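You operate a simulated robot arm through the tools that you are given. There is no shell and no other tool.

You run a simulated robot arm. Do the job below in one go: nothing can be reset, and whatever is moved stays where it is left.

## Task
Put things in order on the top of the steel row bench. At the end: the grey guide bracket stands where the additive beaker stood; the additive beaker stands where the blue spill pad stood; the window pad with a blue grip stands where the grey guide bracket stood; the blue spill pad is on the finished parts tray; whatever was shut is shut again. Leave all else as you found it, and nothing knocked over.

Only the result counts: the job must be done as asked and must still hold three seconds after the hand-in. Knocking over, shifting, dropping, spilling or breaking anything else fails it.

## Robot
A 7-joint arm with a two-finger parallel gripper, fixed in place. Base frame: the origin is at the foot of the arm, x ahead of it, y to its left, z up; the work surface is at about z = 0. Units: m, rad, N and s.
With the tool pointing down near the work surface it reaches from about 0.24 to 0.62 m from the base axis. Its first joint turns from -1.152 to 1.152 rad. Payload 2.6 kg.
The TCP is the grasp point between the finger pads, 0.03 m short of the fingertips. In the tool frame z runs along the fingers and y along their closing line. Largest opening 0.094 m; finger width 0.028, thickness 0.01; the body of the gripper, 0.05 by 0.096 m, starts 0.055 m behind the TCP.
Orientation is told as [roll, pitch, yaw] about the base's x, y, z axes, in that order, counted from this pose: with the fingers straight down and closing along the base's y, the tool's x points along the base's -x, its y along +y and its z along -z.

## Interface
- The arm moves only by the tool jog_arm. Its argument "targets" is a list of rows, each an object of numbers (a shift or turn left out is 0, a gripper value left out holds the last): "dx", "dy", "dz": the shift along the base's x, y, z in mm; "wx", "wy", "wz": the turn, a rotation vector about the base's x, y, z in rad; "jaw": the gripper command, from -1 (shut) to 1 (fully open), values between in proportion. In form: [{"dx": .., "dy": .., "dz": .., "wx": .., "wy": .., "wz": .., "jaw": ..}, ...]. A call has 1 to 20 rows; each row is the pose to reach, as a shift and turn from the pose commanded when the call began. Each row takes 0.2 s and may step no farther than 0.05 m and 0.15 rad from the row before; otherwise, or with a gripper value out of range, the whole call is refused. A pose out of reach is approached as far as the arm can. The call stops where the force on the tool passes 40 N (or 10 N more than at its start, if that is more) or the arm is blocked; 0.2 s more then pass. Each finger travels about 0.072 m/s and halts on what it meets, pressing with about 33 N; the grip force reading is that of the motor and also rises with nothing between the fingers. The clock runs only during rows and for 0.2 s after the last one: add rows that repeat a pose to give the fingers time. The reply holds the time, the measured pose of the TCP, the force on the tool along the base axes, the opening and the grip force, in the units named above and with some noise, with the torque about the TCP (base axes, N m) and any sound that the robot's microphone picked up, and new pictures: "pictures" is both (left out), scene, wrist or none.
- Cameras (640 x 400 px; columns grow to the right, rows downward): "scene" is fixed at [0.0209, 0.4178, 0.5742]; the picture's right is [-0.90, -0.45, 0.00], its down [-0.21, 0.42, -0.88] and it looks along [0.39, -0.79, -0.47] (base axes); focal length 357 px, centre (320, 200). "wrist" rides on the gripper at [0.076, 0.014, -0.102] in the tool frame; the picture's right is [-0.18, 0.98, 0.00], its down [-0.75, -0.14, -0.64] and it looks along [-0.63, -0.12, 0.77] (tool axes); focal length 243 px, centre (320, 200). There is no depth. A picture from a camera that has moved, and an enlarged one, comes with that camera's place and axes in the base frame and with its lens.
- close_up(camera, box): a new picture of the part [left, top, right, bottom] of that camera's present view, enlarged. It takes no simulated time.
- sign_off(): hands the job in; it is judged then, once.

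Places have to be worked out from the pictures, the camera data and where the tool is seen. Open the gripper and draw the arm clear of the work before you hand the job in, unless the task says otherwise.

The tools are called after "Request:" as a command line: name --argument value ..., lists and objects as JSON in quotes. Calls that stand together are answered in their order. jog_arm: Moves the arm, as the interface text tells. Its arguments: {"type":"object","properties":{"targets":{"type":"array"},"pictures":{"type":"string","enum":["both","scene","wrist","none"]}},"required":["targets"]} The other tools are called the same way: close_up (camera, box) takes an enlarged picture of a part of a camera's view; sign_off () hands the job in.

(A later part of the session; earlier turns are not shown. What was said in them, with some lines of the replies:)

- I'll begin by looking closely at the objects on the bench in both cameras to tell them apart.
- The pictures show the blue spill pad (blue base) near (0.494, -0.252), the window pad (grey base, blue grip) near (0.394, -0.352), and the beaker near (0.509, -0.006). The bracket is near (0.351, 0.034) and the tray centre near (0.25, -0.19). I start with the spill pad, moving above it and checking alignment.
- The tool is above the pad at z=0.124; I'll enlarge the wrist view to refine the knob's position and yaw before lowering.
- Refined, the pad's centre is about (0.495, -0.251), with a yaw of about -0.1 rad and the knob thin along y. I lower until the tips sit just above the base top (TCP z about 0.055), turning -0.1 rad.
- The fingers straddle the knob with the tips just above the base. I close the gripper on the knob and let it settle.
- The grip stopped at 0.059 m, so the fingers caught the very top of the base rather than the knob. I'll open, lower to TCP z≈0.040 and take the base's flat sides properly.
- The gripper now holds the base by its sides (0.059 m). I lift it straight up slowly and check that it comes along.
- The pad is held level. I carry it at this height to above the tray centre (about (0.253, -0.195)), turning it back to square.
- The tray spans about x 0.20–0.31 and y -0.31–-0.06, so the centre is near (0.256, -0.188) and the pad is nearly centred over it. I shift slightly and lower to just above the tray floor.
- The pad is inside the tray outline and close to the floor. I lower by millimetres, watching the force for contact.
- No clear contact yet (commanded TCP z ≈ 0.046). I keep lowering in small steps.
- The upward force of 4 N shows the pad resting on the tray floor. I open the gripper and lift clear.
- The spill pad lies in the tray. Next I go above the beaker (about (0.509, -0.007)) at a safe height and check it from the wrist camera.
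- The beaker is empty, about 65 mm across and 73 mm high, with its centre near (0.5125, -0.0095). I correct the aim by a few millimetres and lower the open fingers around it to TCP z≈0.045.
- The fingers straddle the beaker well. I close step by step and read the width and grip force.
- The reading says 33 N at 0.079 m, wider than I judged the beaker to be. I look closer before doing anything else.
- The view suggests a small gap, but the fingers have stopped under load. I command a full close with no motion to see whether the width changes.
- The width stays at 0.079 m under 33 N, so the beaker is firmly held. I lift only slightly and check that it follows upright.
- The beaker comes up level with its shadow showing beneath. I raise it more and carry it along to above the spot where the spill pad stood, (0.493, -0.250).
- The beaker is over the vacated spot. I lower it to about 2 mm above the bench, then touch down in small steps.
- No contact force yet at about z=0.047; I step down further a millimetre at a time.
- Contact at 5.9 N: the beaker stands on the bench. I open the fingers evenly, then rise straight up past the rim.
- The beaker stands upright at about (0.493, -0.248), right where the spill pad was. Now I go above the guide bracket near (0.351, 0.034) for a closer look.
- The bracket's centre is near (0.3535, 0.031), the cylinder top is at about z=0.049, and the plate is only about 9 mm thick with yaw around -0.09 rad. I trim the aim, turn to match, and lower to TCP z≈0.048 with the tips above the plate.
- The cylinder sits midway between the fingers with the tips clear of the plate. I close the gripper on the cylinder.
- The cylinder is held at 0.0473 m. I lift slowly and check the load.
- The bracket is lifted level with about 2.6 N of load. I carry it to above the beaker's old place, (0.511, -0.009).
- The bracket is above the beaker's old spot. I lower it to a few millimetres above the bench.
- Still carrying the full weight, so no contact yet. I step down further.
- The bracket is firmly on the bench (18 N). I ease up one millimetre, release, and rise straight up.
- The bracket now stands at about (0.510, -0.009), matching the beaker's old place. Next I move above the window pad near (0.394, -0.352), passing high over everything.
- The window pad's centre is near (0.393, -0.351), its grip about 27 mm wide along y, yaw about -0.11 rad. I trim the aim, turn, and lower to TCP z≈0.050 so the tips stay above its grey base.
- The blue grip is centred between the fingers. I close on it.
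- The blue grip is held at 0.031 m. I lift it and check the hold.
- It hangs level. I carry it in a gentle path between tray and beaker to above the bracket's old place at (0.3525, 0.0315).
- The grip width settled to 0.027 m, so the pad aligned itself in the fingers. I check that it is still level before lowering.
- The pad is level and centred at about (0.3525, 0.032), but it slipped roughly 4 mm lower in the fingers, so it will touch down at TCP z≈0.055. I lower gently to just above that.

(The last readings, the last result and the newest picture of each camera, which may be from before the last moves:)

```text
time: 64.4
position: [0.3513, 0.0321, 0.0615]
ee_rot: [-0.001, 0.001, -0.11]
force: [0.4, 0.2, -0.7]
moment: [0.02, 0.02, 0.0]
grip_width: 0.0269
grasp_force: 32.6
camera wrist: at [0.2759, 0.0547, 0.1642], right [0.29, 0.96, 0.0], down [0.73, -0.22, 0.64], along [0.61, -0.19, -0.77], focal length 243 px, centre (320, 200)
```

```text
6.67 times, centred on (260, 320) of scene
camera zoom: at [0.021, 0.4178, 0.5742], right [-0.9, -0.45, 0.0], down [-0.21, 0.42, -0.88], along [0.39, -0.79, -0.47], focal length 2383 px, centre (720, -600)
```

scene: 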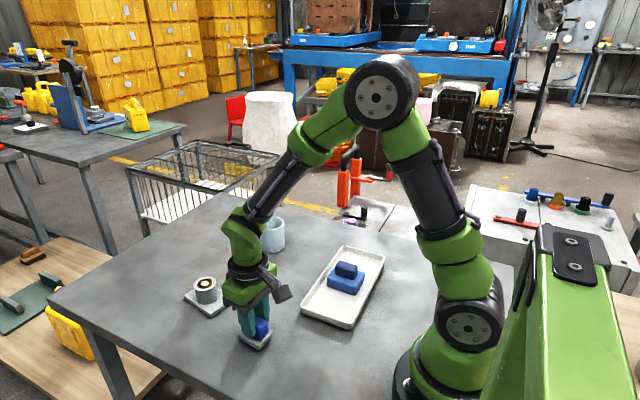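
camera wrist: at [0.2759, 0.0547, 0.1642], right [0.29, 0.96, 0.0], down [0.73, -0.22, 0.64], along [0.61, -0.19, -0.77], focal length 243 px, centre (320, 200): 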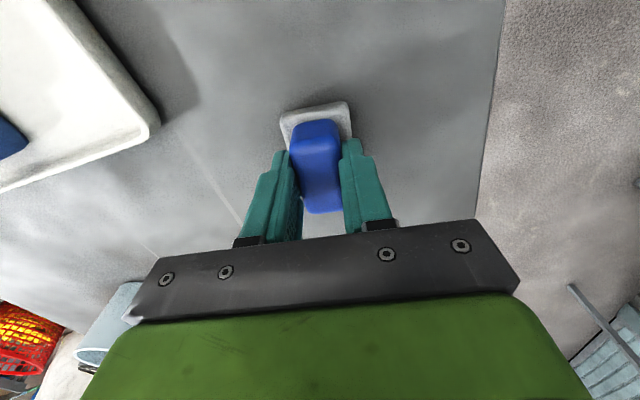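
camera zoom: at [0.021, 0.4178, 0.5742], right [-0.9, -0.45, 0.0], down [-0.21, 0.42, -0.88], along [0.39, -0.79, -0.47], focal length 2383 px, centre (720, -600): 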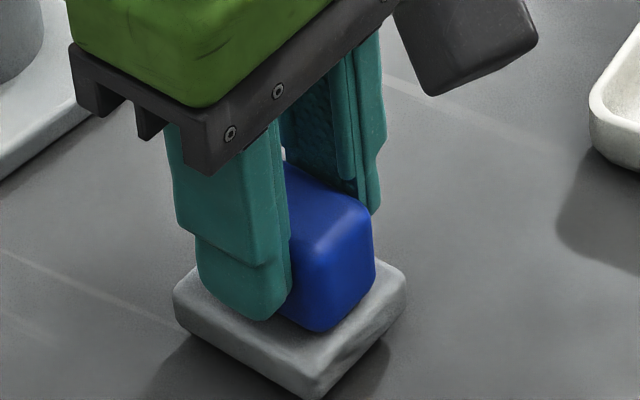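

The pad hovers about 6–10 mm above the bench. I step down in small increments until it touches.

Request:
jog_arm --targets '[{"dz": -1.5}, {"dz": -3}, {"dz": -3}]' --pictures "none"

Request:
jog_arm --targets '[{"dz": -1}, {"dz": -2}, {"dz": -2}]' --pictures "none"

Request:
jog_arm --targets '[{"dz": -0.6}, {"dz": -1.2}, {"dz": -1.2}]' --pictures "scene"

Request:
close_up --camera "scene" --box '[220, 290, 300, 350]'

```text
time: 65.2
position: [0.3511, 0.0317, 0.0581]
ee_rot: [0.0, 0.0, -0.11]
force: [0.0, 0.5, -0.7]
moment: [-0.01, -0.01, 0.0]
grip_width: 0.027
grasp_force: 33.0
```

```text
time: 66.0
position: [0.3505, 0.0319, 0.0582]
ee_rot: [0.0, -0.001, -0.112]
force: [-1.8, -0.9, 10.6]
moment: [-0.06, 0.24, 0.01]
grip_width: 0.0268
grasp_force: 32.6
```

```text
time: 66.8
position: [0.3505, 0.0332, 0.0562]
ee_rot: [0.0, 0.0, -0.111]
force: [-15.7, -4.9, 35.2]
moment: [-0.17, 0.38, -0.06]
grip_width: 0.0273
grasp_force: 33.3
```

scene: 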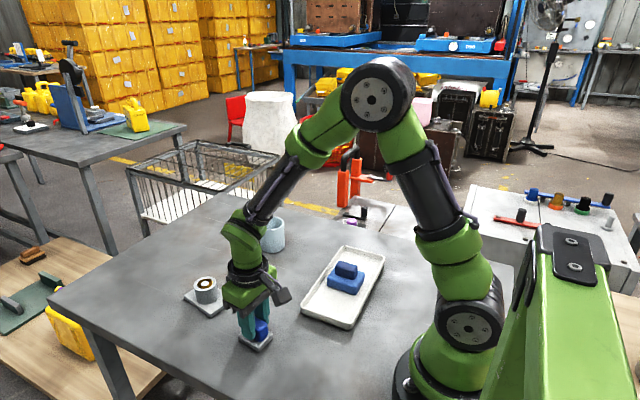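

```text
6.67 times, centred on (260, 320) of scene
camera zoom: at [0.0208, 0.4177, 0.5743], right [-0.9, -0.45, 0.0], down [-0.21, 0.42, -0.88], along [0.39, -0.79, -0.47], focal length 2383 px, centre (720, -600)
```

zoom: 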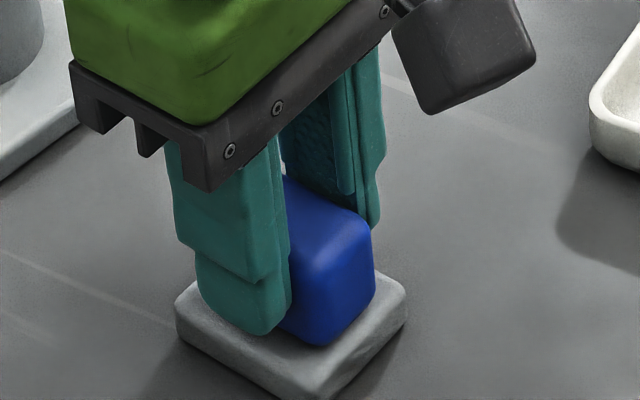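

The pad is on the bench, though now pressed at 35 N. I ease up about 2 mm to unload before releasing.

Request:
jog_arm --targets '[{"dz": 1}, {"dz": 2}, {"dz": 2}]' --pictures "scene"

Request:
close_up --camera "scene" --box '[220, 290, 300, 350]'

```text
time: 67.6
position: [0.3524, 0.032, 0.059]
ee_rot: [-0.001, 0.0, -0.11]
force: [-1.0, 0.3, -1.2]
moment: [0.03, -0.01, 0.02]
grip_width: 0.0267
grasp_force: 32.7
```

scene: 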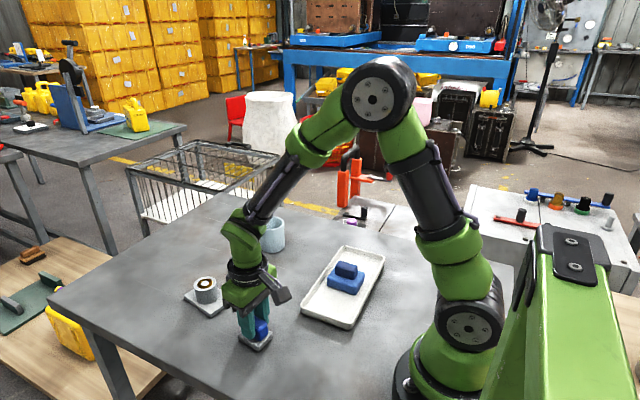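

```text
6.67 times, centred on (260, 320) of scene
camera zoom: at [0.021, 0.4178, 0.5742], right [-0.9, -0.45, 0.0], down [-0.21, 0.42, -0.88], along [0.39, -0.79, -0.47], focal length 2383 px, centre (720, -600)
```

zoom: 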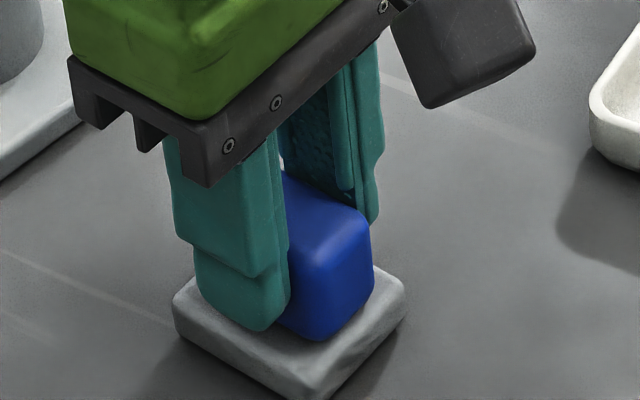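

The load is gone (the pad is at, or a fraction above, the bench). I go down half a millimetre, then open and rise straight up.

Request:
jog_arm --targets '[{"dz": -0.6}, {"dz": -0.6}, {"dz": -0.6, "jaw": -0.3}, {"dz": -0.6, "jaw": 0.2}, {"dz": -0.6, "jaw": 0.7}, {"dz": -0.6, "jaw": 0.7}, {"dz": -0.6, "jaw": 0.7}, {"dz": 10}, {"dz": 28}, {"dz": 50}, {"dz": 75}, {"dz": 100, "jaw": 1}, {"dz": 120, "jaw": 1}, {"dz": 120, "jaw": 1}]'

Request:
close_up --camera "scene" --box '[190, 250, 330, 370]'

Request:
close_up --camera "wrist" --box '[220, 40, 420, 165]'

```text
time: 70.6
position: [0.3516, 0.0331, 0.179]
ee_rot: [0.0, 0.0, -0.112]
force: [0.6, -0.7, -0.6]
moment: [-0.02, 0.03, -0.02]
grip_width: 0.0937
grasp_force: 0.1
camera wrist: at [0.2763, 0.0558, 0.2813], right [0.29, 0.96, 0.0], down [0.73, -0.22, 0.64], along [0.61, -0.19, -0.77], focal length 243 px, centre (320, 200)
```

scene: 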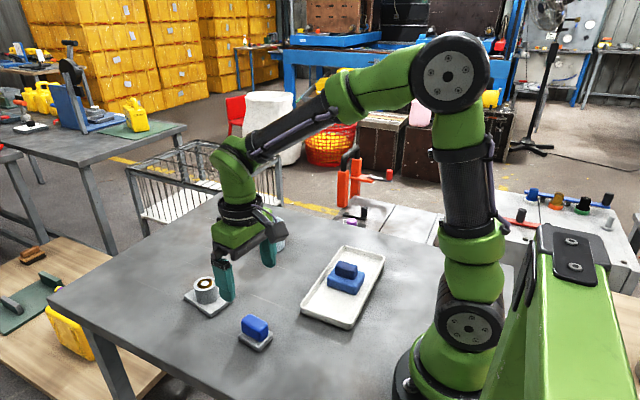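
wrist: 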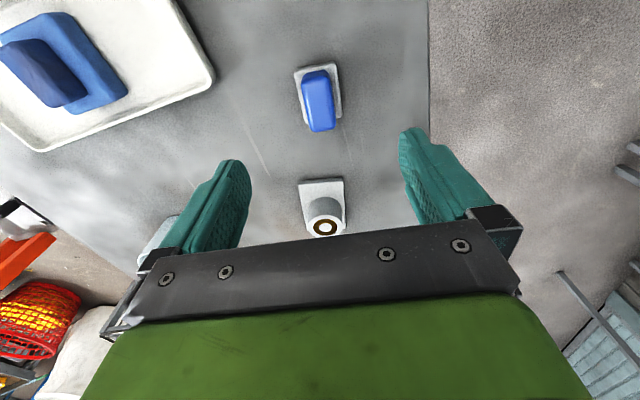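

```text
3.33 times, centred on (260, 310) of scene
camera zoom: at [0.0209, 0.4178, 0.5742], right [-0.9, -0.45, 0.0], down [-0.21, 0.42, -0.88], along [0.39, -0.79, -0.47], focal length 1191 px, centre (520, -167)
```

zoom: 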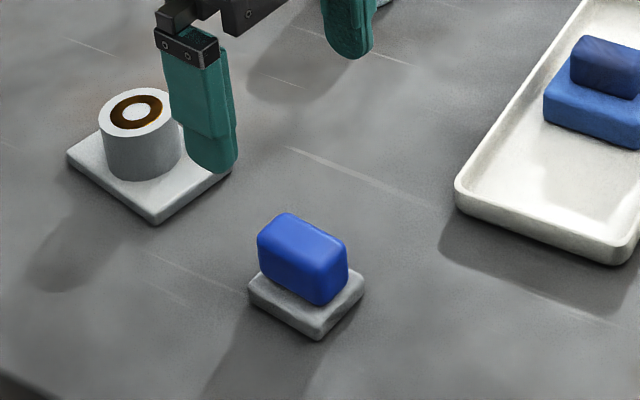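

```text
3.20 times, centred on (320, 102) of wrist
camera zoom: at [0.2763, 0.0558, 0.2813], right [0.29, 0.96, 0.0], down [0.73, -0.22, 0.64], along [0.61, -0.19, -0.77], focal length 776 px, centre (320, 512)
```

zoom: 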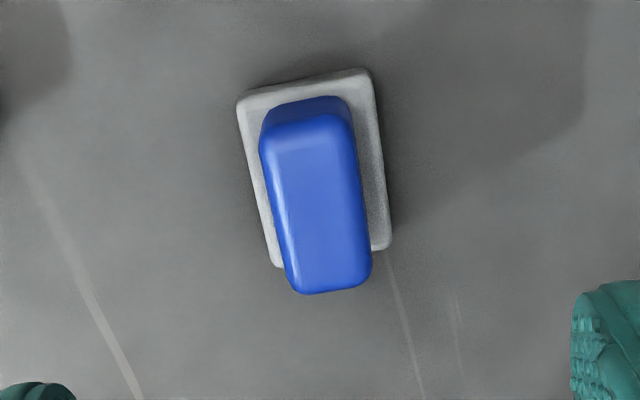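

All four items stand in place: the window pad is at about (0.353, 0.031), the bracket at the beaker's old spot, the beaker at the pad's old spot, and the spill pad in the tray. I raise the open gripper well clear and return it near its starting pose.

Request:
jog_arm --targets '[{"dz": 30}, {"dz": 65}, {"dz": 100}, {"dz": 130}, {"dx": 3, "dy": -35, "dz": 132, "wz": 0.03}, {"dx": 6, "dy": -75, "dz": 132, "wz": 0.06}, {"dx": 10, "dy": -115, "dz": 132, "wz": 0.09}, {"dx": 13, "dy": -155, "dz": 132, "wz": 0.11}, {"dx": 16, "dy": -195, "dz": 132, "wz": 0.11}, {"dx": 20, "dy": -235, "dz": 132, "wz": 0.11}, {"dx": 23, "dy": -270, "dz": 132, "wz": 0.11}, {"dx": 25, "dy": -290, "dz": 132, "wz": 0.11}, {"dx": 25, "dy": -290, "dz": 132, "wz": 0.11}]'

Request:
close_up --camera "scene" --box '[160, 200, 400, 370]'

```text
time: 73.4
position: [0.3775, -0.2595, 0.3103]
ee_rot: [-0.001, -0.002, 0.0]
force: [-0.1, 0.5, 0.5]
moment: [-0.01, -0.01, 0.0]
grip_width: 0.0939
grasp_force: 0.1
camera wrist: at [0.2996, -0.2451, 0.4124], right [0.18, 0.98, 0.0], down [0.75, -0.14, 0.64], along [0.63, -0.12, -0.77], focal length 243 px, centre (320, 200)
```

scene: 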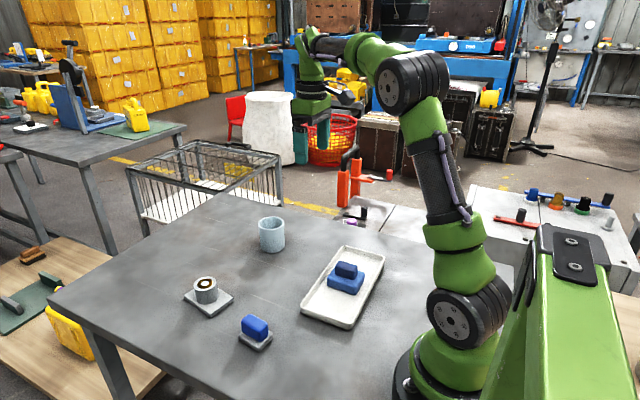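
wrist: 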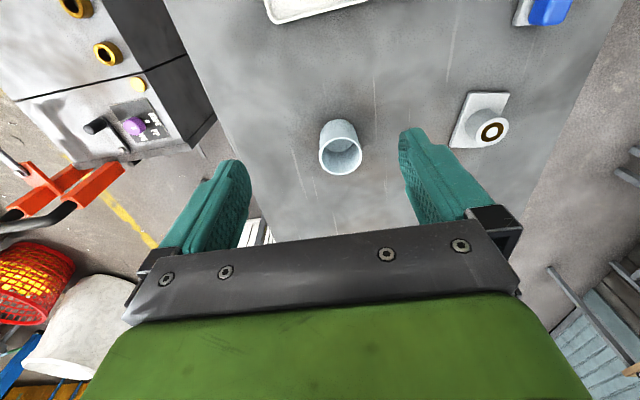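

```text
2.35 times, centred on (280, 285) of scene
camera zoom: at [0.021, 0.4177, 0.5742], right [-0.9, -0.45, 0.0], down [-0.21, 0.42, -0.88], along [0.39, -0.79, -0.47], focal length 841 px, centre (414, 0)
```

zoom: 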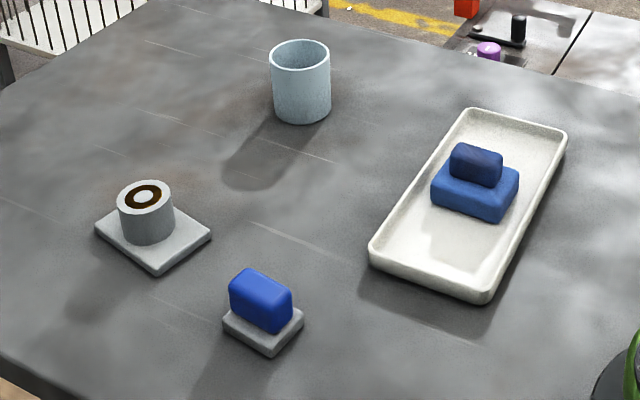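

The final pictures show all four items upright in their asked places and the tray unmoved. Nothing on the bench had been shut, the gripper is open, and the arm is clear at its starting pose, so I hand the job in.

Request:
sign_off

```text
The job is handed in.
```

I finished the rearrangement and handed the job in. By my estimates from the final pictures, all three moved items are within about 3 mm of their target spots:

| Item | Where it stands now | Position (x, y in m) |
|---|---|---|
| Grey guide bracket | Where the additive beaker stood | about (0.510, -0.009) |
| Additive beaker | Where the blue spill pad stood | about (0.493, -0.248) |
| Window pad with the blue grip | Where the guide bracket stood | about (0.353, 0.031) |
| Blue spill pad | On the finished parts tray, near the middle | about (0.256, -0.19) |

- **Nothing to shut:** I saw nothing on the bench that had been shut, so there was nothing to close again.
- **Other items:** The tray did not move and nothing was knocked over. The beaker was empty, so nothing spilled.
- **Window pad:** It slipped about 4 mm in the fingers while being carried. When I set it down it was pressed at about 35 N for a moment before I eased off. It looks undamaged and stands level.

The gripper is open and the arm is back near its starting pose, clear of the bench.
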